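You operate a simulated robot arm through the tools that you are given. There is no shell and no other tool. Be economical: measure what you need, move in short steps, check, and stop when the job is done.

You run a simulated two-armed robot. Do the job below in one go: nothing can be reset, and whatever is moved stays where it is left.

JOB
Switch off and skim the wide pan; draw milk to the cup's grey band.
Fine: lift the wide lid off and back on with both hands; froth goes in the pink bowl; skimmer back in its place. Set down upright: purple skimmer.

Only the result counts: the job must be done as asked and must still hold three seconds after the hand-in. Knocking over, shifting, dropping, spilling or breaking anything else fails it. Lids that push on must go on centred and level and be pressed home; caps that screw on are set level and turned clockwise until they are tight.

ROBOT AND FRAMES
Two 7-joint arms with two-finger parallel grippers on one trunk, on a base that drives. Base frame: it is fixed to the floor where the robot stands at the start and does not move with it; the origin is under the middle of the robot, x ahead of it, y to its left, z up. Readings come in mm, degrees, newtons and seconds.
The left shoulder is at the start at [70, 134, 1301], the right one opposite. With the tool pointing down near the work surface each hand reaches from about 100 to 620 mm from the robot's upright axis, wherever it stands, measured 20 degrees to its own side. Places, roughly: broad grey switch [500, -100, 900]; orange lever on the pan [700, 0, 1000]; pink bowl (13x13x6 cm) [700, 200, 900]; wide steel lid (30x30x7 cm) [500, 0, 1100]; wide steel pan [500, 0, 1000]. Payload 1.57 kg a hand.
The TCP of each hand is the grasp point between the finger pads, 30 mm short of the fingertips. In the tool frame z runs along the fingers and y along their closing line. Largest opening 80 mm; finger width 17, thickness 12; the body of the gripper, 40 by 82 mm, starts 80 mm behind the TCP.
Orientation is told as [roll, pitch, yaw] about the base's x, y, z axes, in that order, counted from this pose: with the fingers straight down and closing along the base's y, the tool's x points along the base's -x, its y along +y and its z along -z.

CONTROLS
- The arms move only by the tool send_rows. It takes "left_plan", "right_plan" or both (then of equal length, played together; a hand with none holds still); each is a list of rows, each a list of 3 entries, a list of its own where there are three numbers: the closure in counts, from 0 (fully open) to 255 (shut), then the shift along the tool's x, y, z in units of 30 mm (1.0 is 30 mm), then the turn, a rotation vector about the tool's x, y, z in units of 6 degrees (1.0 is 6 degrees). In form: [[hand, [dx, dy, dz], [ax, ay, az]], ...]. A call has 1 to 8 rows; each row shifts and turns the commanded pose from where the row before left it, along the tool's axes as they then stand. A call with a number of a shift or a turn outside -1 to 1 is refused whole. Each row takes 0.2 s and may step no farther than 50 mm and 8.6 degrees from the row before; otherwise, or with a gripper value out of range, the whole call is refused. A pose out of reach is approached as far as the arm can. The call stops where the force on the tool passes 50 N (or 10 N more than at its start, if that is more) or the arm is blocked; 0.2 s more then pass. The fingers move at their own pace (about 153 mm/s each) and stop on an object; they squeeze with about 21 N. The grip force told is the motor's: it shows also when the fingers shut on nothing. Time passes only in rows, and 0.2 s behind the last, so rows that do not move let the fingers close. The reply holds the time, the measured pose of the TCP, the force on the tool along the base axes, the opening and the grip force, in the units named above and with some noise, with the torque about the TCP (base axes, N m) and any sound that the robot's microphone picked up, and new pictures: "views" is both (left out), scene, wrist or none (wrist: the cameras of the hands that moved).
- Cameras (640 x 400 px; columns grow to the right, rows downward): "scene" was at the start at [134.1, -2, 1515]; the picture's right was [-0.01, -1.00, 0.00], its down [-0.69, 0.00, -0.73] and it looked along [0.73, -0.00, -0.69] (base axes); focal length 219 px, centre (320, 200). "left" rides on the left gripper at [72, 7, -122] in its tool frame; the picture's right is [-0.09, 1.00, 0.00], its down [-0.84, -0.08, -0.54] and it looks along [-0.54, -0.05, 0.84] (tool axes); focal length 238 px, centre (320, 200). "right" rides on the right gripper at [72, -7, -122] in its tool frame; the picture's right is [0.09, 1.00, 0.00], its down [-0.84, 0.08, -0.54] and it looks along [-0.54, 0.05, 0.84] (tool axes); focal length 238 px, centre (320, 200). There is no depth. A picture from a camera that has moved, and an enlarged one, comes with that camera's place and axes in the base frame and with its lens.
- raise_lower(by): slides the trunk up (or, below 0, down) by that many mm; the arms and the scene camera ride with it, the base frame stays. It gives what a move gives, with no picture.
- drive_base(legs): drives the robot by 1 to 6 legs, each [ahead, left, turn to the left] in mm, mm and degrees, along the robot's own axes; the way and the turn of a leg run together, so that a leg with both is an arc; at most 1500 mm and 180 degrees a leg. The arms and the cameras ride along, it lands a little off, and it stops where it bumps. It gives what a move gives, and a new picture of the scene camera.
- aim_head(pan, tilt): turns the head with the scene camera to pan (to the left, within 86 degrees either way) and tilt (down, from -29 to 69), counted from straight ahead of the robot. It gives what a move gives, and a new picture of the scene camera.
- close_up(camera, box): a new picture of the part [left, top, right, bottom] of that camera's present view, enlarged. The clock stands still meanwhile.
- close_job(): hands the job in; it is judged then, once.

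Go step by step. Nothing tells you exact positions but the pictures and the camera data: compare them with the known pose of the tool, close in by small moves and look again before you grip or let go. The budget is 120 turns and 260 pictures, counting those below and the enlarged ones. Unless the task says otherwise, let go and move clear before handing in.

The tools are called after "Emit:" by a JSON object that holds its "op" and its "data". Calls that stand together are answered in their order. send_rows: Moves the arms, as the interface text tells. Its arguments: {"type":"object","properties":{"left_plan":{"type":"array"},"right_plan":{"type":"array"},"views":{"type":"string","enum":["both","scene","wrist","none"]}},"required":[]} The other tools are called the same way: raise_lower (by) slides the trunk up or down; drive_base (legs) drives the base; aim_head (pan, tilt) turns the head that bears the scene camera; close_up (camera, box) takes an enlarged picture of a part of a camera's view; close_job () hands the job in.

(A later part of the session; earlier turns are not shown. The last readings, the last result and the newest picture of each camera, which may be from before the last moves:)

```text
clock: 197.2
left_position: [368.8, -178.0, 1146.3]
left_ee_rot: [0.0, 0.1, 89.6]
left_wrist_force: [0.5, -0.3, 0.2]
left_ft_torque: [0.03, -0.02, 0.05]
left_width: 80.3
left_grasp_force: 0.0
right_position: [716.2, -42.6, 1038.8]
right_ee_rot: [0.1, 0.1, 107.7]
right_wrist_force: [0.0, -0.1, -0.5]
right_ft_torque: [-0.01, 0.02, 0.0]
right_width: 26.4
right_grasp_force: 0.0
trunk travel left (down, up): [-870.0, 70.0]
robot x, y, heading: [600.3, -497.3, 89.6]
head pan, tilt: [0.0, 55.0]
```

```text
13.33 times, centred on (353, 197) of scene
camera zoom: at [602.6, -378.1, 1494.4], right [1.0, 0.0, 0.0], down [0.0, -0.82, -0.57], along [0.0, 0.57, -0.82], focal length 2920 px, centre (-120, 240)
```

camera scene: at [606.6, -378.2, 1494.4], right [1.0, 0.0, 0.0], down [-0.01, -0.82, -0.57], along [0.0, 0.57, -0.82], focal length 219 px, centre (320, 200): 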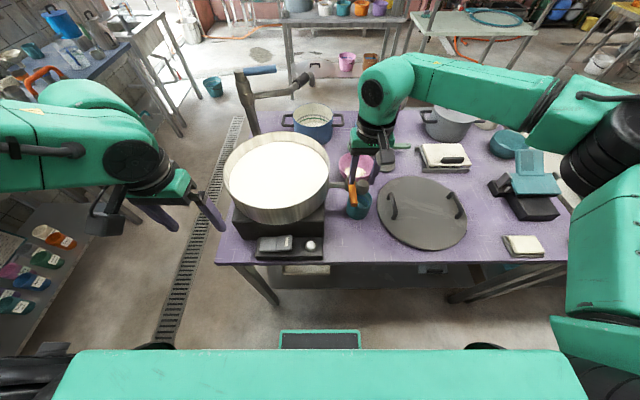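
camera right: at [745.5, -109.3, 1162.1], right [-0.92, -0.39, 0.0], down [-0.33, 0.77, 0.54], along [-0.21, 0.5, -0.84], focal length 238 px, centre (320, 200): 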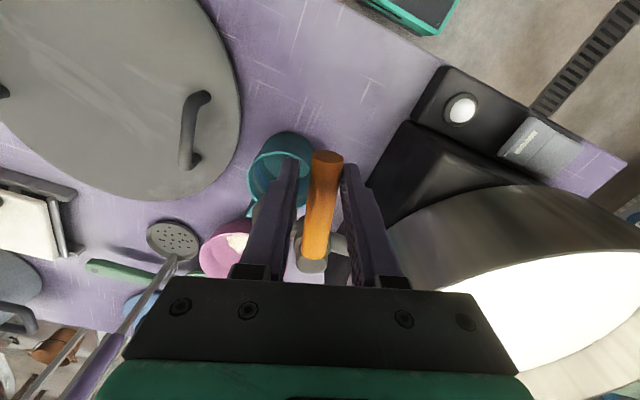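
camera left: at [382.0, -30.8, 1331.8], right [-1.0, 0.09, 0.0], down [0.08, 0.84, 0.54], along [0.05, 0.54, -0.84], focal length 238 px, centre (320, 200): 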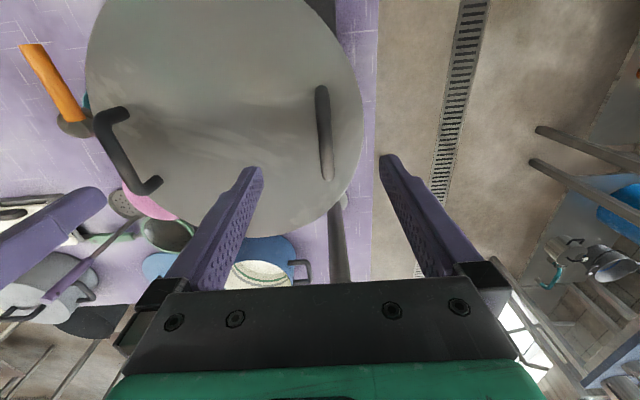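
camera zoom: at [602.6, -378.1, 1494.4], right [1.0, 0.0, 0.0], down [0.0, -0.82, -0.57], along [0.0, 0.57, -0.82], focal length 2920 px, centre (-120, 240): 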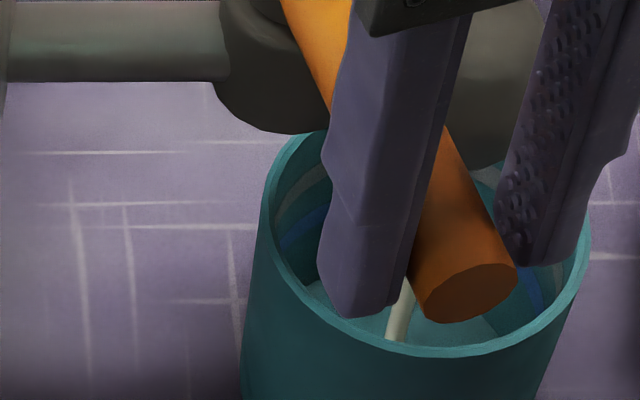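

The stream runs but very slowly; I open the lever another 18°.

Emit:
{"op": "send_rows", "data": {"right_plan": [[170, [-0.013, -0.253, 0], [0, 0, -1]], [170, [-0.013, -0.253, 0], [0, 0, -1]], [170, [-0.013, -0.253, 0], [0, 0, -1]], [170, [0, 0, 0], [0, 0, 0]]], "views": "none"}}

Emit:
{"op": "close_up", "data": {"camera": "right", "box": [230, 110, 350, 210]}}

Emit:
{"op": "close_up", "data": {"camera": "scene", "box": [333, 172, 383, 212]}}

```text
clock: 198.2
left_position: [369.4, -178.1, 1146.1]
left_ee_rot: [0.0, 0.1, 89.7]
left_wrist_force: [0.1, 0.0, -0.3]
left_ft_torque: [0.03, -0.03, -0.03]
left_width: 80.1
left_grasp_force: 0.0
right_position: [733.2, -35.8, 1039.4]
right_ee_rot: [0.1, 0.1, 122.7]
right_wrist_force: [0.0, -0.2, 0.6]
right_ft_torque: [0.0, -0.01, 0.01]
right_width: 26.7
right_grasp_force: 0.0
right hand out of reach, approached as far as the arm can: row 3
trunk travel left (down, up): [-870.0, 70.0]
robot x, y, heading: [598.2, -500.2, 89.7]
head pan, tilt: [0.0, 55.0]
```

```text
4.00 times, centred on (290, 160) of right
camera zoom: at [778.8, -92.4, 1162.8], right [-0.79, -0.62, 0.0], down [-0.52, 0.66, 0.54], along [-0.33, 0.43, -0.84], focal length 953 px, centre (440, 360)
```

zoom: 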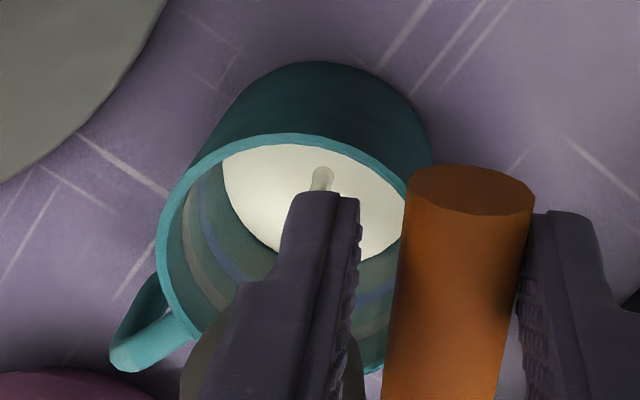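

```text
10.00 times, centred on (358, 192) of scene
camera zoom: at [602.4, -378.1, 1494.4], right [1.0, 0.0, 0.0], down [0.0, -0.82, -0.57], along [0.0, 0.57, -0.82], focal length 2190 px, centre (-60, 280)
```

zoom: 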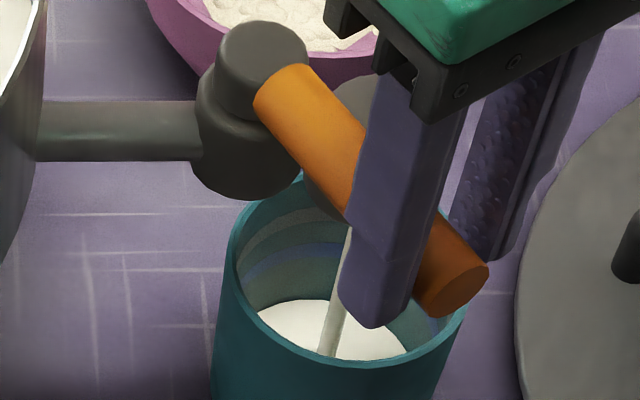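

Milk is rising now. I hold and step in short intervals.

Emit:
{"op": "send_rows", "data": {"right_plan": [[170, [0, 0, 0], [0, 0, 0]]], "views": "none"}}

Emit:
{"op": "close_up", "data": {"camera": "right", "box": [230, 110, 350, 210]}}

```text
clock: 198.7
left_position: [369.5, -178.0, 1146.2]
left_ee_rot: [0.0, 0.1, 89.5]
left_wrist_force: [-0.8, 0.5, 0.3]
left_ft_torque: [0.0, -0.02, -0.02]
left_width: 80.1
left_grasp_force: 0.1
right_position: [732.4, -34.8, 1039.3]
right_ee_rot: [0.1, 0.0, 122.7]
right_wrist_force: [-0.3, -0.1, 0.1]
right_ft_torque: [0.03, 0.0, 0.03]
right_width: 26.4
right_grasp_force: 0.0
trunk travel left (down, up): [-870.0, 70.0]
robot x, y, heading: [600.5, -503.9, 89.5]
head pan, tilt: [0.0, 55.0]
```

```text
4.00 times, centred on (290, 160) of right
camera zoom: at [778.8, -92.5, 1162.8], right [-0.79, -0.61, 0.0], down [-0.52, 0.66, 0.54], along [-0.33, 0.43, -0.84], focal length 953 px, centre (440, 360)
```

zoom: 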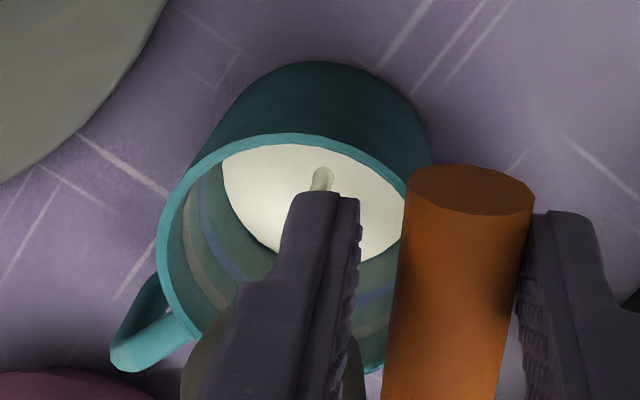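

Emit:
{"op": "send_rows", "data": {"right_plan": [[170, [0, 0, 0], [0, 0, 0]]], "views": "both"}}

Emit:
{"op": "close_up", "data": {"camera": "right", "box": [230, 110, 350, 210]}}

```text
clock: 199.1
left_position: [369.9, -177.9, 1146.2]
left_ee_rot: [0.0, 0.1, 89.6]
left_wrist_force: [0.4, -0.8, -0.6]
left_ft_torque: [-0.02, 0.02, 0.02]
left_width: 80.1
left_grasp_force: 0.1
right_position: [732.9, -36.2, 1039.5]
right_ee_rot: [0.0, 0.1, 122.7]
right_wrist_force: [0.7, 0.0, -1.1]
right_ft_torque: [-0.01, 0.01, 0.0]
right_width: 26.4
right_grasp_force: 0.2
trunk travel left (down, up): [-870.0, 70.0]
robot x, y, heading: [607.0, -498.0, 89.7]
head pan, tilt: [0.0, 55.0]
camera scene: at [602.7, -378.1, 1494.4], right [1.0, 0.0, 0.0], down [0.0, -0.82, -0.57], along [0.0, 0.57, -0.82], focal length 219 px, centre (320, 200)
camera right: at [778.8, -92.5, 1162.8], right [-0.79, -0.61, 0.0], down [-0.52, 0.66, 0.54], along [-0.33, 0.43, -0.84], focal length 238 px, centre (320, 200)
```

scene: 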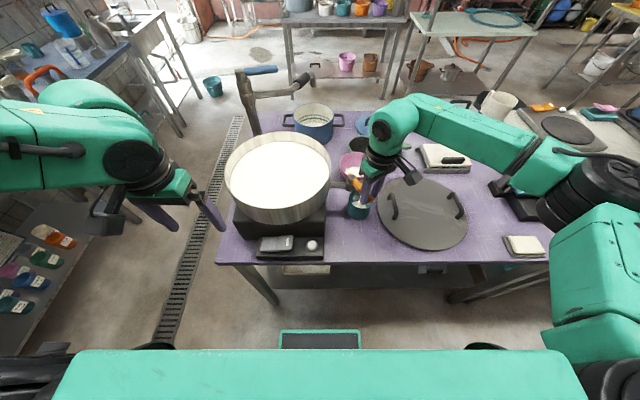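
right: 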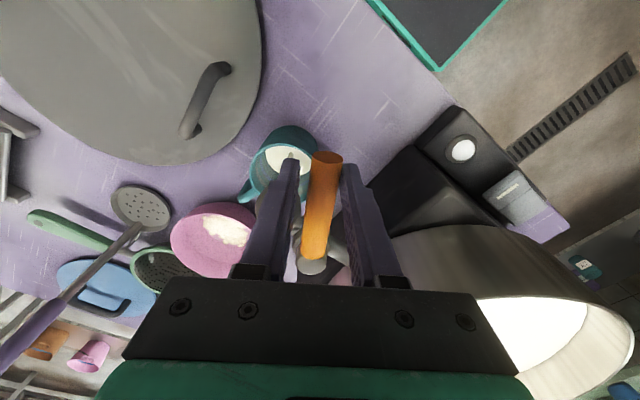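

```text
4.00 times, centred on (290, 160) of right
camera zoom: at [778.8, -92.5, 1162.8], right [-0.79, -0.61, 0.0], down [-0.52, 0.66, 0.54], along [-0.33, 0.43, -0.84], focal length 953 px, centre (440, 360)
```

zoom: 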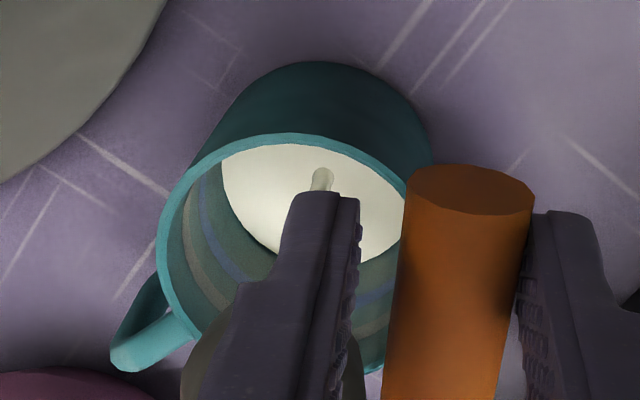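

The level is only just above the cup floor and climbing slowly. Wait a longer interval.

Emit:
{"op": "send_rows", "data": {"right_plan": [[170, [0, 0, 0], [0, 0, 0]], [170, [0, 0, 0], [0, 0, 0]], [170, [0, 0, 0], [0, 0, 0]], [170, [0, 0, 0], [0, 0, 0]], [170, [0, 0, 0], [0, 0, 0]], [170, [0, 0, 0], [0, 0, 0]]], "views": "none"}}

Emit:
{"op": "close_up", "data": {"camera": "right", "box": [230, 110, 350, 210]}}

```text
clock: 200.4
left_position: [369.6, -176.7, 1145.7]
left_ee_rot: [0.1, 0.0, 89.6]
left_wrist_force: [-0.7, 0.0, 0.0]
left_ft_torque: [0.01, -0.01, 0.02]
left_width: 80.0
left_grasp_force: 0.1
right_position: [733.5, -35.1, 1040.6]
right_ee_rot: [0.2, -0.1, 122.7]
right_wrist_force: [0.6, -0.5, 0.6]
right_ft_torque: [0.01, 0.02, 0.03]
right_width: 26.5
right_grasp_force: 0.0
trunk travel left (down, up): [-870.0, 70.0]
robot x, y, heading: [594.8, -499.2, 89.6]
head pan, tilt: [0.0, 55.0]
```

```text
4.00 times, centred on (290, 160) of right
camera zoom: at [778.8, -92.5, 1162.8], right [-0.79, -0.61, 0.0], down [-0.52, 0.66, 0.54], along [-0.33, 0.43, -0.84], focal length 953 px, centre (440, 360)
```

zoom: 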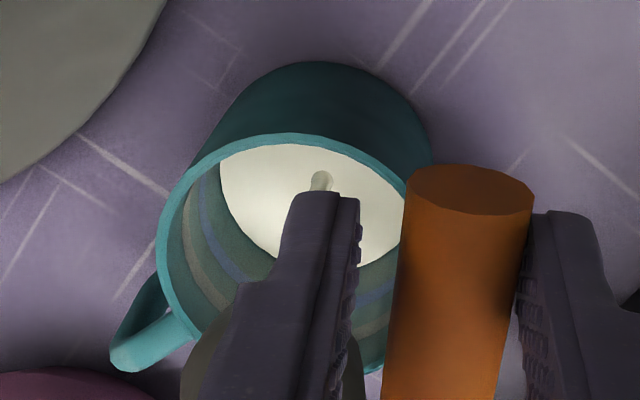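

Rising about 6 px/s with roughly 60 px to go to the grey band. Let it run ~5.5 s.

Emit:
{"op": "send_rows", "data": {"right_plan": [[170, [0, 0, 0], [0, 0, 0]], [170, [0, 0, 0], [0, 0, 0]], [170, [0, 0, 0], [0, 0, 0]], [170, [0, 0, 0], [0, 0, 0]], [170, [0, 0, 0], [0, 0, 0]], [170, [0, 0, 0], [0, 0, 0]], [170, [0, 0, 0], [0, 0, 0]], [170, [0, 0, 0], [0, 0, 0]]], "views": "none"}}

Emit:
{"op": "send_rows", "data": {"right_plan": [[170, [0, 0, 0], [0, 0, 0]], [170, [0, 0, 0], [0, 0, 0]], [170, [0, 0, 0], [0, 0, 0]], [170, [0, 0, 0], [0, 0, 0]], [170, [0, 0, 0], [0, 0, 0]], [170, [0, 0, 0], [0, 0, 0]], [170, [0, 0, 0], [0, 0, 0]], [170, [0, 0, 0], [0, 0, 0]]], "views": "none"}}

Emit:
{"op": "close_up", "data": {"camera": "right", "box": [230, 110, 350, 210]}}

```text
clock: 202.2
left_position: [368.9, -177.5, 1146.5]
left_ee_rot: [0.0, 0.1, 89.5]
left_wrist_force: [0.8, 0.3, -0.3]
left_ft_torque: [-0.01, -0.02, 0.01]
left_width: 79.8
left_grasp_force: 0.0
right_position: [734.6, -35.7, 1040.2]
right_ee_rot: [0.1, 0.0, 122.6]
right_wrist_force: [-0.8, -0.5, 0.5]
right_ft_torque: [0.0, 0.01, -0.02]
right_width: 26.8
right_grasp_force: 0.2
trunk travel left (down, up): [-870.0, 70.0]
robot x, y, heading: [599.0, -501.9, 89.9]
head pan, tilt: [0.0, 55.0]
```

```text
clock: 204.1
left_position: [368.1, -178.4, 1145.6]
left_ee_rot: [0.0, 0.1, 89.6]
left_wrist_force: [-1.1, -0.5, 0.6]
left_ft_torque: [-0.03, 0.02, 0.0]
left_width: 80.1
left_grasp_force: 0.0
right_position: [733.4, -35.7, 1040.0]
right_ee_rot: [0.1, -0.1, 122.6]
right_wrist_force: [-0.1, -0.1, -0.3]
right_ft_torque: [0.02, -0.01, -0.02]
right_width: 26.5
right_grasp_force: 0.0
trunk travel left (down, up): [-870.0, 70.0]
robot x, y, heading: [598.1, -498.9, 90.1]
head pan, tilt: [0.0, 55.0]
```

```text
4.00 times, centred on (290, 160) of right
camera zoom: at [778.8, -92.5, 1162.8], right [-0.79, -0.61, 0.0], down [-0.52, 0.66, 0.54], along [-0.33, 0.43, -0.84], focal length 953 px, centre (440, 360)
```

zoom: 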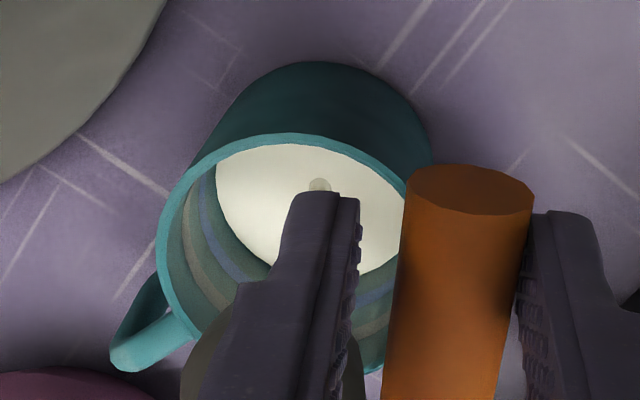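

Steady but slow (~2 px/s). I bundle waits of about 9 s.

Emit:
{"op": "send_rows", "data": {"right_plan": [[170, [0, 0, 0], [0, 0, 0]], [170, [0, 0, 0], [0, 0, 0]], [170, [0, 0, 0], [0, 0, 0]], [170, [0, 0, 0], [0, 0, 0]], [170, [0, 0, 0], [0, 0, 0]], [170, [0, 0, 0], [0, 0, 0]], [170, [0, 0, 0], [0, 0, 0]], [170, [0, 0, 0], [0, 0, 0]]], "views": "none"}}

Emit:
{"op": "send_rows", "data": {"right_plan": [[170, [0, 0, 0], [0, 0, 0]], [170, [0, 0, 0], [0, 0, 0]], [170, [0, 0, 0], [0, 0, 0]], [170, [0, 0, 0], [0, 0, 0]], [170, [0, 0, 0], [0, 0, 0]], [170, [0, 0, 0], [0, 0, 0]], [170, [0, 0, 0], [0, 0, 0]], [170, [0, 0, 0], [0, 0, 0]]], "views": "none"}}

Emit:
{"op": "send_rows", "data": {"right_plan": [[170, [0, 0, 0], [0, 0, 0]], [170, [0, 0, 0], [0, 0, 0]], [170, [0, 0, 0], [0, 0, 0]], [170, [0, 0, 0], [0, 0, 0]], [170, [0, 0, 0], [0, 0, 0]], [170, [0, 0, 0], [0, 0, 0]], [170, [0, 0, 0], [0, 0, 0]], [170, [0, 0, 0], [0, 0, 0]]], "views": "none"}}

Emit:
{"op": "send_rows", "data": {"right_plan": [[170, [0, 0, 0], [0, 0, 0]], [170, [0, 0, 0], [0, 0, 0]], [170, [0, 0, 0], [0, 0, 0]], [170, [0, 0, 0], [0, 0, 0]], [170, [0, 0, 0], [0, 0, 0]], [170, [0, 0, 0], [0, 0, 0]], [170, [0, 0, 0], [0, 0, 0]], [170, [0, 0, 0], [0, 0, 0]]], "views": "none"}}

Emit:
{"op": "send_rows", "data": {"right_plan": [[170, [0, 0, 0], [0, 0, 0]], [170, [0, 0, 0], [0, 0, 0]], [170, [0, 0, 0], [0, 0, 0]], [170, [0, 0, 0], [0, 0, 0]], [170, [0, 0, 0], [0, 0, 0]], [170, [0, 0, 0], [0, 0, 0]], [170, [0, 0, 0], [0, 0, 0]], [170, [0, 0, 0], [0, 0, 0]]], "views": "none"}}

Emit:
{"op": "close_up", "data": {"camera": "right", "box": [230, 110, 350, 210]}}

```text
clock: 205.8
left_position: [369.1, -177.6, 1147.4]
left_ee_rot: [0.0, 0.0, 89.6]
left_wrist_force: [0.3, -0.3, -0.4]
left_ft_torque: [-0.03, -0.06, 0.02]
left_width: 80.2
left_grasp_force: 0.1
right_position: [734.4, -36.2, 1039.7]
right_ee_rot: [0.1, 0.0, 122.7]
right_wrist_force: [0.2, 0.0, -0.2]
right_ft_torque: [-0.01, 0.0, 0.0]
right_width: 26.4
right_grasp_force: 0.1
trunk travel left (down, up): [-870.0, 70.0]
robot x, y, heading: [600.3, -500.1, 89.8]
head pan, tilt: [0.0, 55.0]
```

```text
clock: 207.7
left_position: [369.5, -177.8, 1147.6]
left_ee_rot: [0.0, 0.0, 89.7]
left_wrist_force: [0.1, 0.7, 0.4]
left_ft_torque: [0.01, -0.02, -0.02]
left_width: 79.9
left_grasp_force: 0.1
right_position: [733.6, -35.1, 1040.9]
right_ee_rot: [0.0, 0.0, 122.6]
right_wrist_force: [0.5, 0.1, -0.3]
right_ft_torque: [-0.02, -0.01, 0.02]
right_width: 26.8
right_grasp_force: 0.0
trunk travel left (down, up): [-870.0, 70.0]
robot x, y, heading: [600.4, -502.5, 89.8]
head pan, tilt: [0.0, 55.0]
```

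```text
clock: 209.4
left_position: [368.9, -177.2, 1146.1]
left_ee_rot: [-0.1, 0.2, 89.5]
left_wrist_force: [1.0, -1.0, 0.3]
left_ft_torque: [0.0, 0.03, 0.02]
left_width: 80.1
left_grasp_force: 0.1
right_position: [733.9, -35.4, 1038.7]
right_ee_rot: [0.1, 0.1, 122.7]
right_wrist_force: [0.7, -0.4, 0.0]
right_ft_torque: [-0.02, 0.02, -0.02]
right_width: 26.9
right_grasp_force: 0.2
trunk travel left (down, up): [-870.0, 70.0]
robot x, y, heading: [604.8, -498.4, 89.6]
head pan, tilt: [0.0, 55.0]
```

```text
clock: 211.2
left_position: [369.6, -176.8, 1146.4]
left_ee_rot: [0.0, 0.1, 89.6]
left_wrist_force: [-0.2, 0.2, 0.4]
left_ft_torque: [0.0, 0.03, 0.05]
left_width: 79.8
left_grasp_force: 0.0
right_position: [734.2, -35.3, 1040.5]
right_ee_rot: [0.0, 0.0, 122.7]
right_wrist_force: [-0.6, 0.5, 0.4]
right_ft_torque: [-0.01, -0.01, -0.03]
right_width: 26.8
right_grasp_force: 0.1
trunk travel left (down, up): [-870.0, 70.0]
robot x, y, heading: [600.3, -501.6, 89.6]
head pan, tilt: [0.0, 55.0]
```

```text
clock: 213.1
left_position: [369.3, -178.0, 1147.2]
left_ee_rot: [0.0, 0.1, 89.6]
left_wrist_force: [0.8, 0.4, 0.6]
left_ft_torque: [-0.03, 0.0, -0.02]
left_width: 80.0
left_grasp_force: 0.1
right_position: [734.9, -34.0, 1040.1]
right_ee_rot: [0.0, -0.1, 122.7]
right_wrist_force: [-0.1, 0.3, 0.1]
right_ft_torque: [0.03, 0.04, -0.01]
right_width: 26.4
right_grasp_force: 0.0
trunk travel left (down, up): [-870.0, 70.0]
robot x, y, heading: [603.9, -497.4, 89.6]
head pan, tilt: [0.0, 55.0]
```

```text
4.00 times, centred on (290, 160) of right
camera zoom: at [778.8, -92.5, 1162.8], right [-0.79, -0.61, 0.0], down [-0.52, 0.66, 0.54], along [-0.33, 0.43, -0.84], focal length 953 px, centre (440, 360)
```

zoom: 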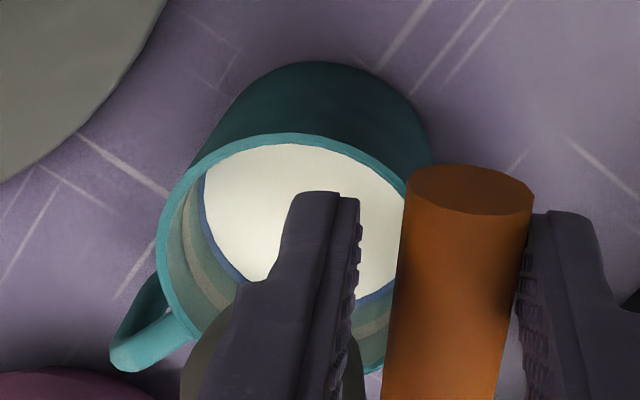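

Milk has reached the blue band; ~30 px (≈11 s) to the grey. Wait 7 s and look again.

Emit:
{"op": "send_rows", "data": {"right_plan": [[170, [0, 0, 0], [0, 0, 0]], [170, [0, 0, 0], [0, 0, 0]], [170, [0, 0, 0], [0, 0, 0]], [170, [0, 0, 0], [0, 0, 0]], [170, [0, 0, 0], [0, 0, 0]], [170, [0, 0, 0], [0, 0, 0]], [170, [0, 0, 0], [0, 0, 0]], [170, [0, 0, 0], [0, 0, 0]]], "views": "none"}}

Emit:
{"op": "send_rows", "data": {"right_plan": [[170, [0, 0, 0], [0, 0, 0]], [170, [0, 0, 0], [0, 0, 0]], [170, [0, 0, 0], [0, 0, 0]], [170, [0, 0, 0], [0, 0, 0]], [170, [0, 0, 0], [0, 0, 0]], [170, [0, 0, 0], [0, 0, 0]], [170, [0, 0, 0], [0, 0, 0]], [170, [0, 0, 0], [0, 0, 0]]], "views": "none"}}

Emit:
{"op": "send_rows", "data": {"right_plan": [[170, [0, 0, 0], [0, 0, 0]], [170, [0, 0, 0], [0, 0, 0]], [170, [0, 0, 0], [0, 0, 0]], [170, [0, 0, 0], [0, 0, 0]], [170, [0, 0, 0], [0, 0, 0]], [170, [0, 0, 0], [0, 0, 0]], [170, [0, 0, 0], [0, 0, 0]], [170, [0, 0, 0], [0, 0, 0]]], "views": "none"}}

Emit:
{"op": "close_up", "data": {"camera": "right", "box": [260, 130, 340, 210]}}

Emit:
{"op": "close_up", "data": {"camera": "scene", "box": [333, 172, 383, 212]}}

```text
clock: 214.8
left_position: [369.1, -179.0, 1146.4]
left_ee_rot: [0.0, 0.2, 89.6]
left_wrist_force: [0.5, 0.1, -0.9]
left_ft_torque: [0.0, -0.02, 0.02]
left_width: 79.9
left_grasp_force: 0.0
right_position: [733.7, -35.0, 1039.7]
right_ee_rot: [0.0, 0.1, 122.6]
right_wrist_force: [-0.2, 0.4, -0.4]
right_ft_torque: [0.0, 0.01, 0.01]
right_width: 26.7
right_grasp_force: 0.0
trunk travel left (down, up): [-870.0, 70.0]
robot x, y, heading: [598.9, -496.2, 89.8]
head pan, tilt: [0.0, 55.0]
```

```text
clock: 216.7
left_position: [369.4, -178.1, 1145.9]
left_ee_rot: [0.0, 0.2, 89.7]
left_wrist_force: [0.8, -0.7, -0.8]
left_ft_torque: [0.03, -0.01, -0.02]
left_width: 80.2
left_grasp_force: 0.0
right_position: [732.2, -35.2, 1040.1]
right_ee_rot: [0.1, 0.1, 122.8]
right_wrist_force: [-0.4, -0.2, 0.3]
right_ft_torque: [-0.04, 0.0, 0.04]
right_width: 26.8
right_grasp_force: 0.1
trunk travel left (down, up): [-870.0, 70.0]
robot x, y, heading: [602.1, -500.2, 89.8]
head pan, tilt: [0.0, 55.0]
```

```text
clock: 218.4
left_position: [369.2, -177.7, 1146.8]
left_ee_rot: [0.1, 0.1, 89.6]
left_wrist_force: [0.3, 0.4, -1.0]
left_ft_torque: [0.03, 0.0, 0.02]
left_width: 80.0
left_grasp_force: 0.0
right_position: [732.8, -34.9, 1040.4]
right_ee_rot: [0.2, 0.0, 122.7]
right_wrist_force: [0.7, 0.6, 0.4]
right_ft_torque: [0.02, -0.01, 0.0]
right_width: 26.6
right_grasp_force: 0.1
trunk travel left (down, up): [-870.0, 70.0]
robot x, y, heading: [600.7, -495.7, 89.7]
head pan, tilt: [0.0, 55.0]
```

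```text
5.00 times, centred on (300, 170) of right
camera zoom: at [778.8, -92.5, 1162.8], right [-0.79, -0.61, 0.0], down [-0.52, 0.66, 0.54], along [-0.33, 0.43, -0.84], focal length 1192 px, centre (420, 350)
```

zoom: 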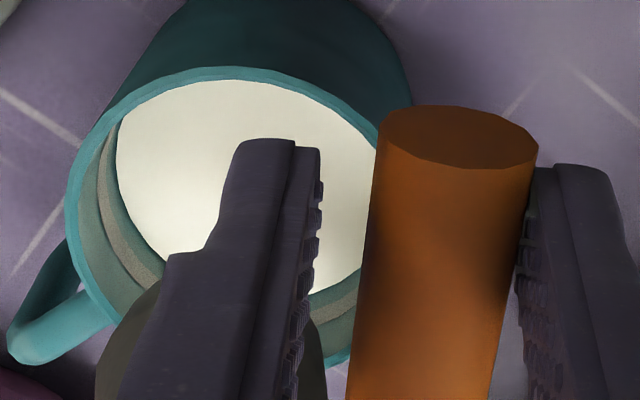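

```text
10.00 times, centred on (358, 192) of scene
camera zoom: at [602.6, -378.1, 1494.4], right [1.0, 0.0, 0.0], down [0.0, -0.82, -0.57], along [0.0, 0.57, -0.82], focal length 2190 px, centre (-60, 280)
```

zoom: 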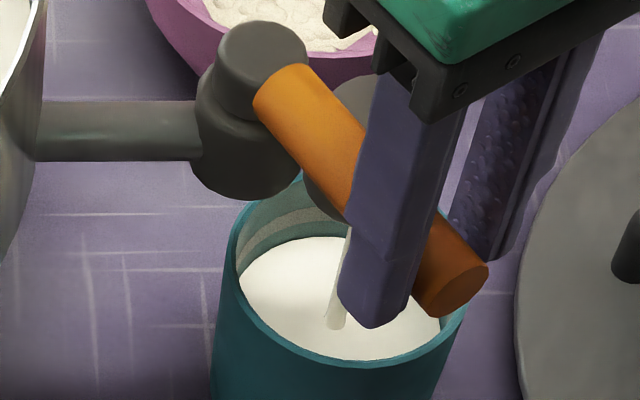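

Just below the grey band now. Wait ~3.6 s more and check.

Emit:
{"op": "send_rows", "data": {"right_plan": [[170, [0, 0, 0], [0, 0, 0]], [170, [0, 0, 0], [0, 0, 0]], [170, [0, 0, 0], [0, 0, 0]], [170, [0, 0, 0], [0, 0, 0]], [170, [0, 0, 0], [0, 0, 0]], [170, [0, 0, 0], [0, 0, 0]], [170, [0, 0, 0], [0, 0, 0]], [170, [0, 0, 0], [0, 0, 0]]], "views": "none"}}

Emit:
{"op": "send_rows", "data": {"right_plan": [[170, [0, 0, 0], [0, 0, 0]], [170, [0, 0, 0], [0, 0, 0]], [170, [0, 0, 0], [0, 0, 0]], [170, [0, 0, 0], [0, 0, 0]], [170, [0, 0, 0], [0, 0, 0]], [170, [0, 0, 0], [0, 0, 0]]], "views": "none"}}

Emit:
{"op": "close_up", "data": {"camera": "right", "box": [260, 130, 340, 210]}}

Emit:
{"op": "close_up", "data": {"camera": "scene", "box": [348, 186, 378, 210]}}

```text
clock: 220.2
left_position: [368.8, -178.3, 1146.3]
left_ee_rot: [-0.1, 0.1, 89.5]
left_wrist_force: [-0.4, 0.5, 1.5]
left_ft_torque: [-0.01, -0.01, 0.03]
left_width: 80.3
left_grasp_force: 0.0
right_position: [734.5, -36.2, 1040.5]
right_ee_rot: [0.0, 0.1, 122.7]
right_wrist_force: [-0.3, -0.3, 0.7]
right_ft_torque: [0.0, -0.01, 0.02]
right_width: 26.8
right_grasp_force: 0.1
trunk travel left (down, up): [-870.0, 70.0]
robot x, y, heading: [604.3, -494.2, 89.8]
head pan, tilt: [0.0, 55.0]
```

```text
clock: 221.7
left_position: [369.4, -178.4, 1146.7]
left_ee_rot: [0.0, 0.1, 89.6]
left_wrist_force: [-0.3, -0.7, 0.0]
left_ft_torque: [0.02, -0.04, -0.01]
left_width: 80.0
left_grasp_force: 0.1
right_position: [733.8, -36.3, 1039.9]
right_ee_rot: [0.1, -0.1, 122.7]
right_wrist_force: [0.7, 0.5, 0.2]
right_ft_torque: [-0.02, -0.02, 0.0]
right_width: 26.6
right_grasp_force: 0.1
trunk travel left (down, up): [-870.0, 70.0]
robot x, y, heading: [599.3, -500.0, 90.0]
head pan, tilt: [0.0, 55.0]
```

```text
5.00 times, centred on (300, 170) of right
camera zoom: at [778.8, -92.5, 1162.8], right [-0.79, -0.61, 0.0], down [-0.52, 0.66, 0.54], along [-0.33, 0.43, -0.84], focal length 1192 px, centre (420, 350)
```

zoom: 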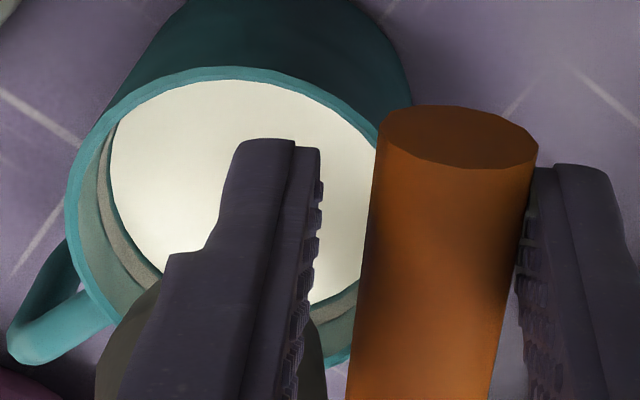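

```text
16.00 times, centred on (363, 198) of scene
camera zoom: at [602.6, -378.1, 1494.4], right [1.0, 0.0, 0.0], down [0.0, -0.82, -0.57], along [0.0, 0.57, -0.82], focal length 3504 px, centre (-368, 232)
```

zoom: 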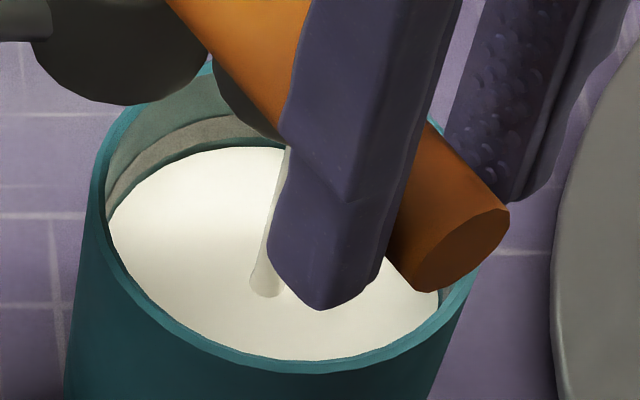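

The milk is just at the grey band's lower edge. I let it run ~2.6 s more, then turn the lever back shut.

Emit:
{"op": "send_rows", "data": {"right_plan": [[170, [0, 0, 0], [0, 0, 0]], [170, [0, 0, 0], [0, 0, 0]], [170, [0, 0, 0], [0, 0, 0]], [170, [0, 0, 0], [0, 0, 0]], [170, [0, 0, 0], [0, 0, 0]], [170, [0, 0, 0], [0, 0, 0]], [170, [0, 0, 0], [0, 0, 0]], [170, [0, 0, 0], [0, 0, 0]]], "views": "none"}}

Emit:
{"op": "send_rows", "data": {"right_plan": [[170, [0, 0, 0], [0, 0, 0]], [170, [0, 0, 0], [0, 0, 0]], [170, [-0.013, 0.253, 0], [0, 0, 1]], [170, [-0.013, 0.253, 0], [0, 0, 1]], [170, [-0.013, 0.253, 0], [0, 0, 1]], [170, [-0.013, 0.253, 0], [0, 0, 1]], [170, [-0.013, 0.253, 0], [0, 0, 1]], [170, [-0.013, 0.253, 0], [0, 0, 1]]], "views": "wrist"}}

Emit:
{"op": "close_up", "data": {"camera": "right", "box": [240, 110, 380, 210]}}

Emit:
{"op": "close_up", "data": {"camera": "scene", "box": [333, 172, 383, 212]}}

```text
clock: 223.4
left_position: [368.9, -178.5, 1146.6]
left_ee_rot: [0.0, 0.2, 89.6]
left_wrist_force: [-0.7, 0.2, 0.2]
left_ft_torque: [0.02, 0.01, -0.02]
left_width: 80.0
left_grasp_force: 0.1
right_position: [734.3, -36.1, 1040.2]
right_ee_rot: [0.0, -0.1, 122.7]
right_wrist_force: [-0.4, 0.0, -0.2]
right_ft_torque: [-0.01, -0.01, -0.03]
right_width: 26.9
right_grasp_force: 0.0
trunk travel left (down, up): [-870.0, 70.0]
robot x, y, heading: [601.0, -496.8, 89.5]
head pan, tilt: [0.0, 55.0]
```

```text
clock: 225.2
left_position: [369.0, -178.5, 1146.4]
left_ee_rot: [0.0, 0.1, 89.6]
left_wrist_force: [0.6, 0.3, -0.1]
left_ft_torque: [-0.01, 0.03, 0.01]
left_width: 79.9
left_grasp_force: 0.1
right_position: [690.5, -45.4, 1040.0]
right_ee_rot: [0.0, 0.1, 86.6]
right_wrist_force: [1.2, 0.2, 0.3]
right_ft_torque: [0.0, -0.05, -0.02]
right_width: 27.8
right_grasp_force: 0.7
trunk travel left (down, up): [-870.0, 70.0]
robot x, y, heading: [602.6, -499.1, 89.6]
head pan, tilt: [0.0, 55.0]
camera right: at [693.3, -118.2, 1162.7], right [-1.0, -0.03, 0.0], down [-0.03, 0.84, 0.54], along [-0.02, 0.54, -0.84], focal length 238 px, centre (320, 200)
```

right: 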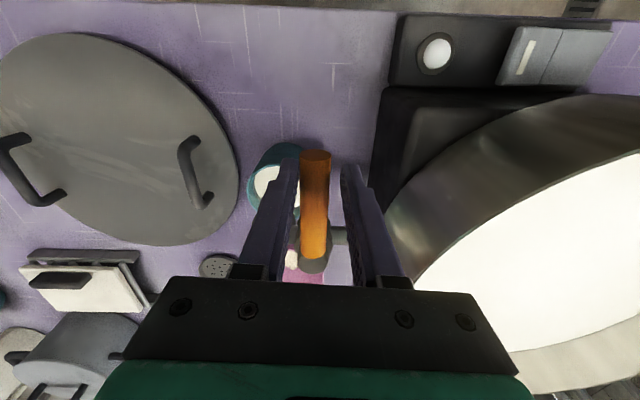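

```text
4.00 times, centred on (310, 160) of right
camera zoom: at [693.3, -118.2, 1162.7], right [-1.0, -0.03, 0.0], down [-0.03, 0.84, 0.54], along [-0.02, 0.54, -0.84], focal length 953 px, centre (360, 360)
```

zoom: 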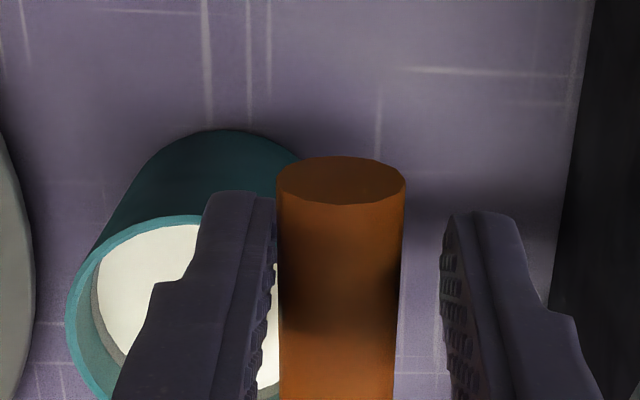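

```text
10.00 times, centred on (358, 192) of scene
camera zoom: at [602.7, -378.0, 1494.4], right [1.0, 0.0, 0.0], down [0.0, -0.82, -0.57], along [0.0, 0.57, -0.82], focal length 2190 px, centre (-60, 280)
```

zoom: 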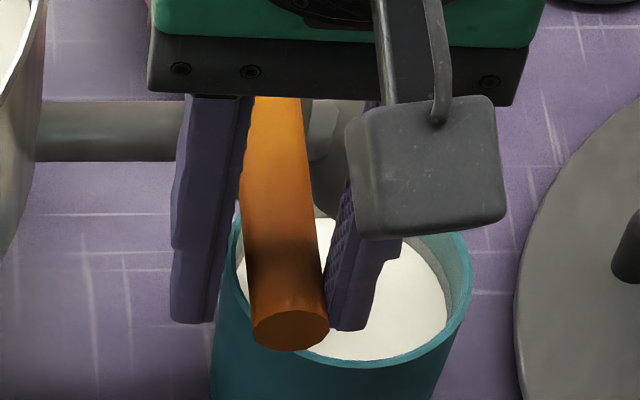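

The lever is back against its stop. I lift the hand clear and inspect the cup level.

Emit:
{"op": "send_rows", "data": {"right_plan": [[170, [0, -0.1, 0], [0, 0, 0]], [140, [0, 0, -0.5], [0, 0, 0]], [140, [0, 0, -0.9], [0, 0, 0]], [140, [0, 0, -0.9], [0, 0, 0]], [140, [0, 0, -0.9], [0, 0, 0]], [140, [0, 0, 0], [0, 0, 0]]], "views": "none"}}

Emit:
{"op": "drive_base", "data": {"legs": [[-150, 0, 0]]}}

Emit:
{"op": "close_up", "data": {"camera": "scene", "box": [330, 130, 390, 180]}}

Emit:
{"op": "close_up", "data": {"camera": "right", "box": [200, 120, 440, 300]}}

```text
clock: 226.7
left_position: [369.9, -177.9, 1147.2]
left_ee_rot: [-0.1, 0.0, 89.6]
left_wrist_force: [-0.1, 0.0, -0.5]
left_ft_torque: [0.0, 0.01, 0.02]
left_width: 79.9
left_grasp_force: 0.0
right_position: [693.1, -46.7, 1135.2]
right_ee_rot: [0.0, 0.1, 86.7]
right_wrist_force: [-0.5, -0.2, -0.8]
right_ft_torque: [0.04, -0.02, -0.01]
right_width: 36.3
right_grasp_force: 0.2
trunk travel left (down, up): [-870.0, 70.0]
robot x, y, heading: [597.6, -496.6, 89.6]
head pan, tilt: [0.0, 55.0]
```

```text
clock: 228.0
left_position: [367.3, -323.8, 1145.8]
left_ee_rot: [0.1, 0.3, 89.7]
left_wrist_force: [0.4, 0.7, -0.7]
left_ft_torque: [-0.03, -0.01, -0.01]
left_width: 79.9
left_grasp_force: 0.1
right_position: [690.8, -191.6, 1133.8]
right_ee_rot: [0.0, 0.3, 86.8]
right_wrist_force: [-0.1, 0.1, 1.0]
right_ft_torque: [-0.01, 0.01, -0.01]
right_width: 36.1
right_grasp_force: 0.0
trunk travel left (down, up): [-870.0, 70.0]
robot x, y, heading: [601.7, -648.3, 90.0]
head pan, tilt: [0.0, 55.0]
camera scene: at [601.8, -523.0, 1494.1], right [1.0, 0.0, 0.0], down [0.0, -0.82, -0.57], along [0.0, 0.57, -0.82], focal length 219 px, centre (320, 200)
```

scene: 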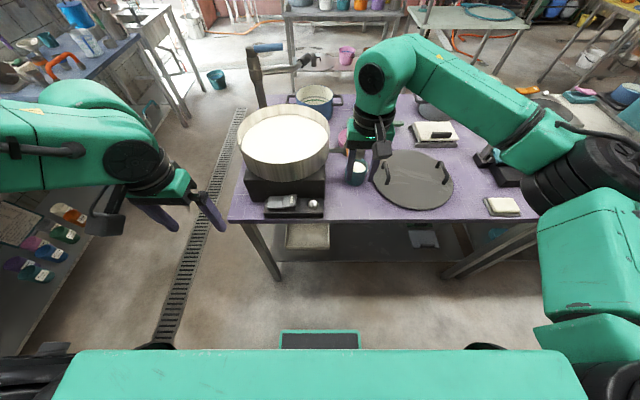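

```text
8.00 times, centred on (360, 155) of scene
camera zoom: at [601.8, -523.0, 1494.1], right [1.0, 0.0, 0.0], down [0.0, -0.82, -0.57], along [0.0, 0.57, -0.82], focal length 1752 px, centre (0, 560)
```

zoom: 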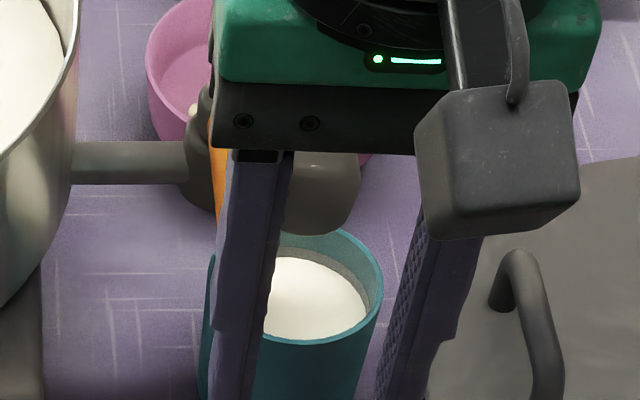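

```text
2.22 times, centred on (320, 210) of right
camera zoom: at [694.9, -264.1, 1257.2], right [-1.0, -0.04, 0.0], down [-0.03, 0.84, 0.54], along [-0.02, 0.54, -0.84], focal length 530 px, centre (320, 178)
```

zoom: 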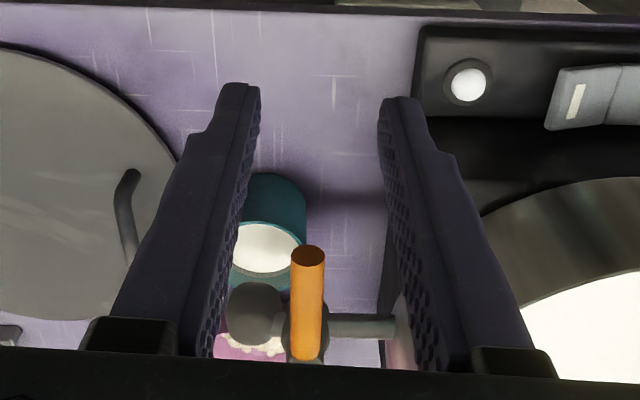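

Lever is straight again. I move aside to see the cup level unobstructed.

Emit:
{"op": "drive_base", "data": {"legs": [[0, -210, 0], [120, 0, 0]]}}

Emit:
{"op": "close_up", "data": {"camera": "scene", "box": [270, 165, 320, 215]}}

```text
clock: 230.5
left_position: [574.6, -210.3, 1147.7]
left_ee_rot: [0.1, 0.0, 89.6]
left_wrist_force: [-0.5, 0.4, -0.3]
left_ft_torque: [0.03, -0.02, 0.0]
left_width: 80.1
left_grasp_force: 0.1
right_position: [899.0, -79.2, 1138.2]
right_ee_rot: [0.2, -0.1, 86.7]
right_wrist_force: [0.7, -0.1, -1.0]
right_ft_torque: [0.01, -0.02, 0.01]
right_width: 35.9
right_grasp_force: 0.0
trunk travel left (down, up): [-870.0, 70.0]
robot x, y, heading: [808.9, -529.5, 90.0]
head pan, tilt: [0.0, 55.0]
camera scene: at [808.1, -411.2, 1494.8], right [1.0, 0.0, 0.0], down [0.0, -0.82, -0.58], along [0.0, 0.58, -0.82], focal length 219 px, centre (320, 200)
```

scene: 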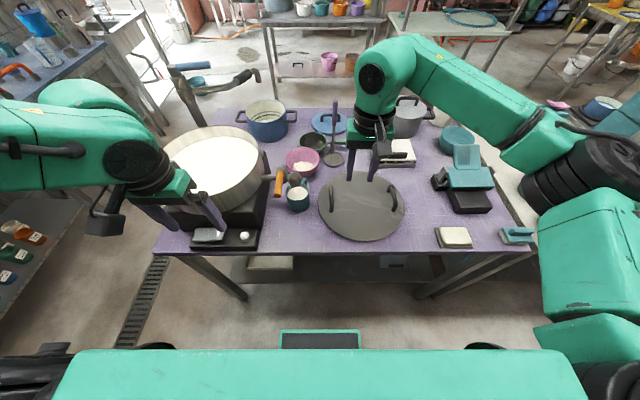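

```text
8.00 times, centred on (295, 190) of scene
camera zoom: at [808.1, -411.2, 1494.8], right [1.0, 0.0, 0.0], down [0.0, -0.82, -0.58], along [0.0, 0.58, -0.82], focal length 1752 px, centre (520, 280)
```

zoom: 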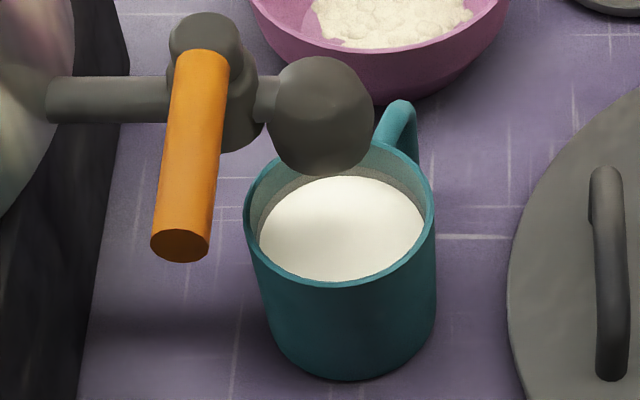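

Emit:
{"op": "close_up", "data": {"camera": "scene", "box": [283, 181, 311, 203]}}

```text
16.00 times, centred on (297, 192) of scene
camera zoom: at [808.1, -411.2, 1494.8], right [1.0, 0.0, 0.0], down [0.0, -0.82, -0.58], along [0.0, 0.58, -0.82], focal length 3504 px, centre (688, 328)
```

zoom: 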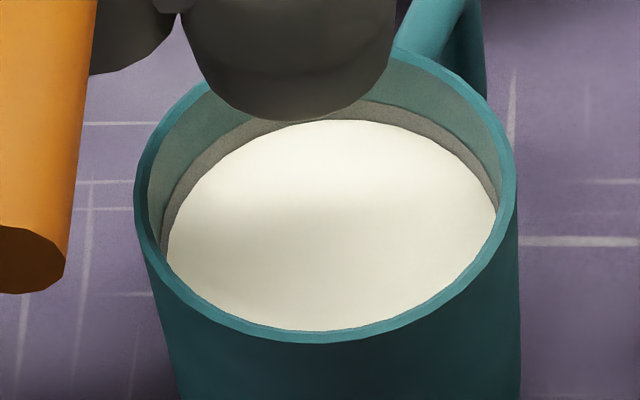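

The milk stands inside the grey band and the tap is shut. Now back to the lid: drive in front of it and bring both open hands over its handles.

Emit:
{"op": "drive_base", "data": {"legs": [[0, -166, 0], [83, 0, 0]]}}

Emit:
{"op": "send_rows", "data": {"left_plan": [[0, [-0.967, -0.7, 0.5], [0, 0, 0]], [0, [-0.967, -0.7, 0.5], [0, 0, 0]], [0, [-0.967, -0.7, 0.5], [0, 0, 0]], [0, [-0.967, -0.7, 0.5], [0, 0, 0]], [0, [-0.967, -0.7, 0.5], [0, 0, 0]], [0, [0, 0, 0], [0, 0, 0]]], "right_plan": [[0, [-0.113, 0.067, 0.45], [0, 0, -0.11]], [0, [-0.113, 0.067, 0.45], [0, 0, -0.11]], [0, [-0.113, 0.067, 0.45], [0, 0, -0.11]], [0, [-0.113, 0.067, 0.45], [0, 0, -0.11]], [0, [-0.113, 0.067, 0.45], [0, 0, -0.11]], [0, [0, 0, 0], [0, 0, 0]]], "views": "both"}}

```text
clock: 232.6
left_position: [731.5, -131.8, 1148.0]
left_ee_rot: [0.0, -0.3, 89.6]
left_wrist_force: [-0.6, -0.8, 0.4]
left_ft_torque: [0.03, -0.03, -0.02]
left_width: 79.9
left_grasp_force: 0.1
right_position: [1057.5, -0.6, 1138.8]
right_ee_rot: [0.0, -0.3, 86.7]
right_wrist_force: [0.5, -0.6, 0.5]
right_ft_torque: [0.05, -0.03, -0.01]
right_width: 36.2
right_grasp_force: 0.0
trunk travel left (down, up): [-870.0, 70.0]
robot x, y, heading: [967.4, -446.0, 89.6]
head pan, tilt: [0.0, 55.0]
camera scene: at [966.3, -334.2, 1495.2], right [1.0, 0.0, 0.0], down [0.0, -0.82, -0.58], along [0.0, 0.58, -0.82], focal length 219 px, centre (320, 200)
```

scene: 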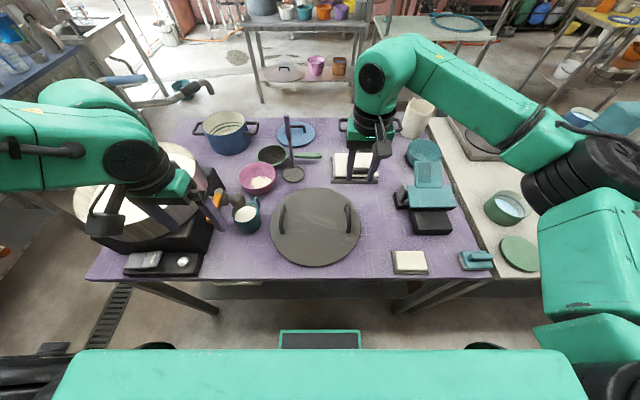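

```text
clock: 234.0
left_position: [840.2, 17.5, 1068.6]
left_ee_rot: [-0.1, 0.0, 89.7]
left_wrist_force: [-0.4, 0.0, 0.4]
left_ft_torque: [0.02, 0.0, -0.05]
left_width: 80.2
left_grasp_force: 0.1
right_position: [1049.3, 21.9, 1069.3]
right_ee_rot: [0.1, 0.2, 90.1]
right_wrist_force: [0.6, -0.3, -1.4]
right_ft_torque: [0.03, 0.02, -0.01]
right_width: 79.8
right_grasp_force: 0.0
trunk travel left (down, up): [-870.0, 70.0]
robot x, y, heading: [965.4, -449.6, 89.8]
head pan, tilt: [0.0, 55.0]
camera scene: at [967.5, -326.6, 1494.5], right [1.0, 0.0, 0.0], down [0.0, -0.82, -0.57], along [0.0, 0.57, -0.82], focal length 219 px, centre (320, 200)
camera right: at [1055.8, -49.7, 1191.2], right [-1.0, -0.09, 0.0], down [-0.08, 0.84, 0.54], along [-0.05, 0.54, -0.84], focal length 238 px, centre (320, 200)
camera left: at [833.9, -53.9, 1191.8], right [-1.0, 0.1, 0.0], down [0.08, 0.84, 0.54], along [0.05, 0.54, -0.84], focal length 238 px, centre (320, 200)
```

scene: 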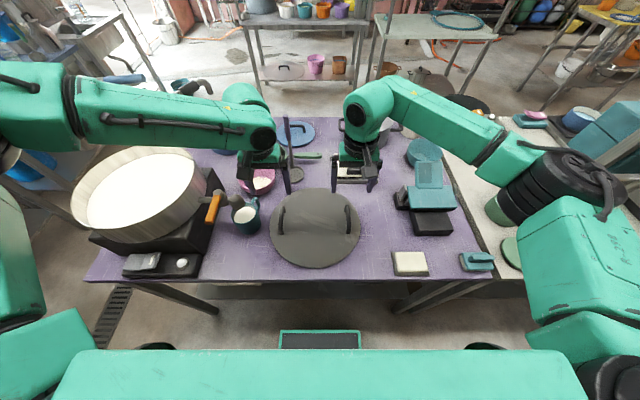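
right: 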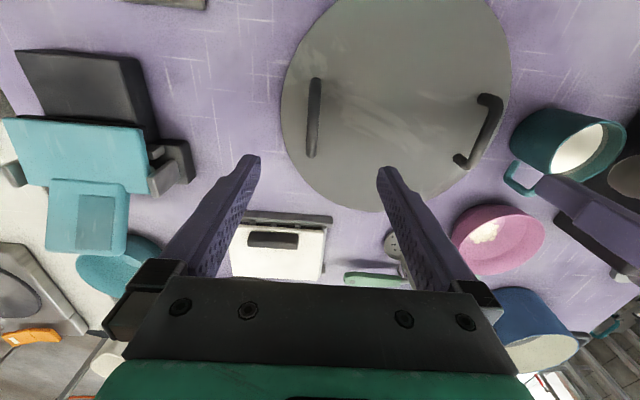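
left: 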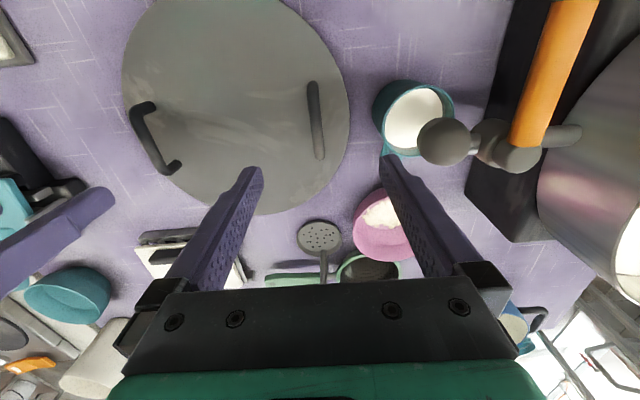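

Handles at (846,18) and (1056,20). I correct both hands, narrow the left opening (cup nearby) and lower with the trunk.

Emit:
{"op": "send_rows", "data": {"left_plan": [[95, [0, -0.2, 0], [0, 0, 0]], [95, [0, 0, 0], [0, 0, 0]]], "right_plan": [[95, [0.06, -0.23, 0], [0, 0, 0]], [95, [0, 0, 0], [0, 0, 0]]], "views": "none"}}

Emit:
{"op": "raise_lower", "data": {"by": -130}}

Emit:
{"op": "close_up", "data": {"camera": "left", "box": [160, 50, 480, 250]}}

Emit:
{"op": "close_up", "data": {"camera": "right", "box": [160, 50, 480, 250]}}

Emit:
{"op": "close_up", "data": {"camera": "scene", "box": [0, 60, 440, 280]}}

```text
clock: 234.6
left_position: [846.4, 17.6, 1070.1]
left_ee_rot: [0.0, 0.0, 89.5]
left_wrist_force: [-0.5, 0.3, 0.1]
left_ft_torque: [-0.04, 0.02, 0.0]
left_width: 50.1
left_grasp_force: 0.1
right_position: [1055.0, 20.1, 1068.1]
right_ee_rot: [0.1, 0.1, 90.1]
right_wrist_force: [0.0, 0.1, -0.4]
right_ft_torque: [-0.03, 0.03, -0.03]
right_width: 50.0
right_grasp_force: 0.0
trunk travel left (down, up): [-870.0, 70.0]
robot x, y, heading: [966.5, -445.4, 89.8]
head pan, tilt: [0.0, 55.0]
```

```text
clock: 236.2
left_position: [847.4, 16.7, 940.7]
left_ee_rot: [0.0, 0.1, 89.7]
left_wrist_force: [-0.2, 0.6, 0.2]
left_ft_torque: [0.0, -0.02, -0.03]
left_width: 50.2
left_grasp_force: 0.2
right_position: [1055.3, 20.8, 938.6]
right_ee_rot: [0.1, 0.0, 90.0]
right_wrist_force: [0.3, 0.2, 0.7]
right_ft_torque: [-0.02, 0.01, -0.02]
right_width: 50.3
right_grasp_force: 0.1
trunk travel left (down, up): [-740.0, 200.0]
robot x, y, heading: [964.1, -447.1, 89.9]
head pan, tilt: [0.0, 55.0]
```

```text
2.00 times, centred on (320, 150) of left
camera zoom: at [839.2, -53.5, 1062.6], right [-1.0, 0.1, 0.0], down [0.08, 0.84, 0.54], along [0.05, 0.54, -0.84], focal length 477 px, centre (320, 300)
```

zoom: 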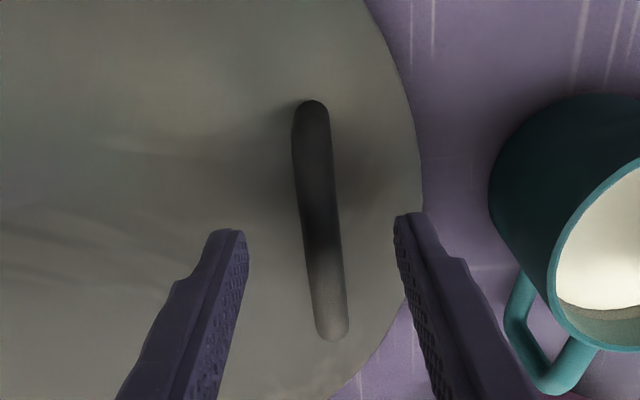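

```text
2.00 times, centred on (320, 150) of right
camera zoom: at [1062.8, -51.1, 1061.0], right [-1.0, -0.09, 0.0], down [-0.08, 0.84, 0.54], along [-0.05, 0.54, -0.84], focal length 477 px, centre (320, 300)
```

zoom: 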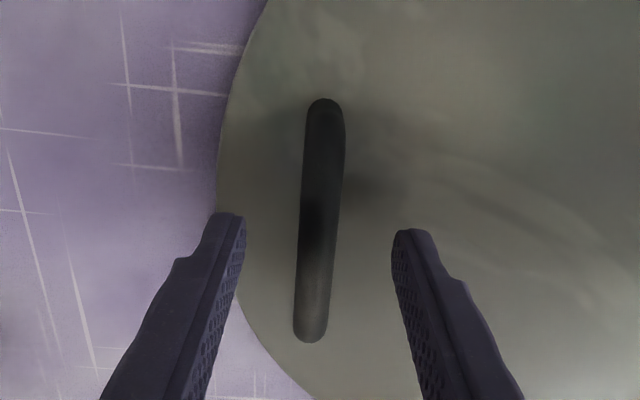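

```text
1.45 times, centred on (220, 170) of scene
camera zoom: at [967.6, -326.1, 1364.5], right [1.0, 0.0, 0.0], down [0.0, -0.82, -0.57], along [0.0, 0.57, -0.82], focal length 319 px, centre (466, 244)
```

zoom: 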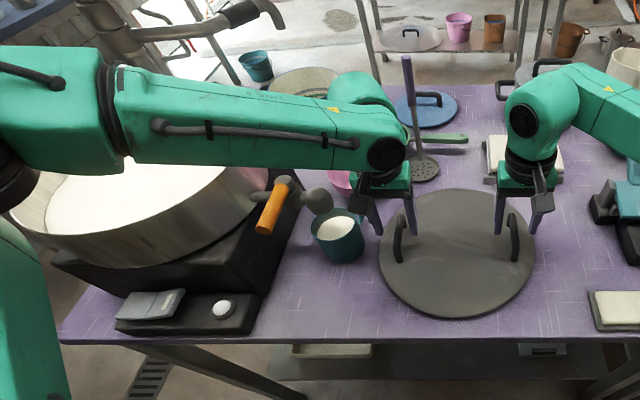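

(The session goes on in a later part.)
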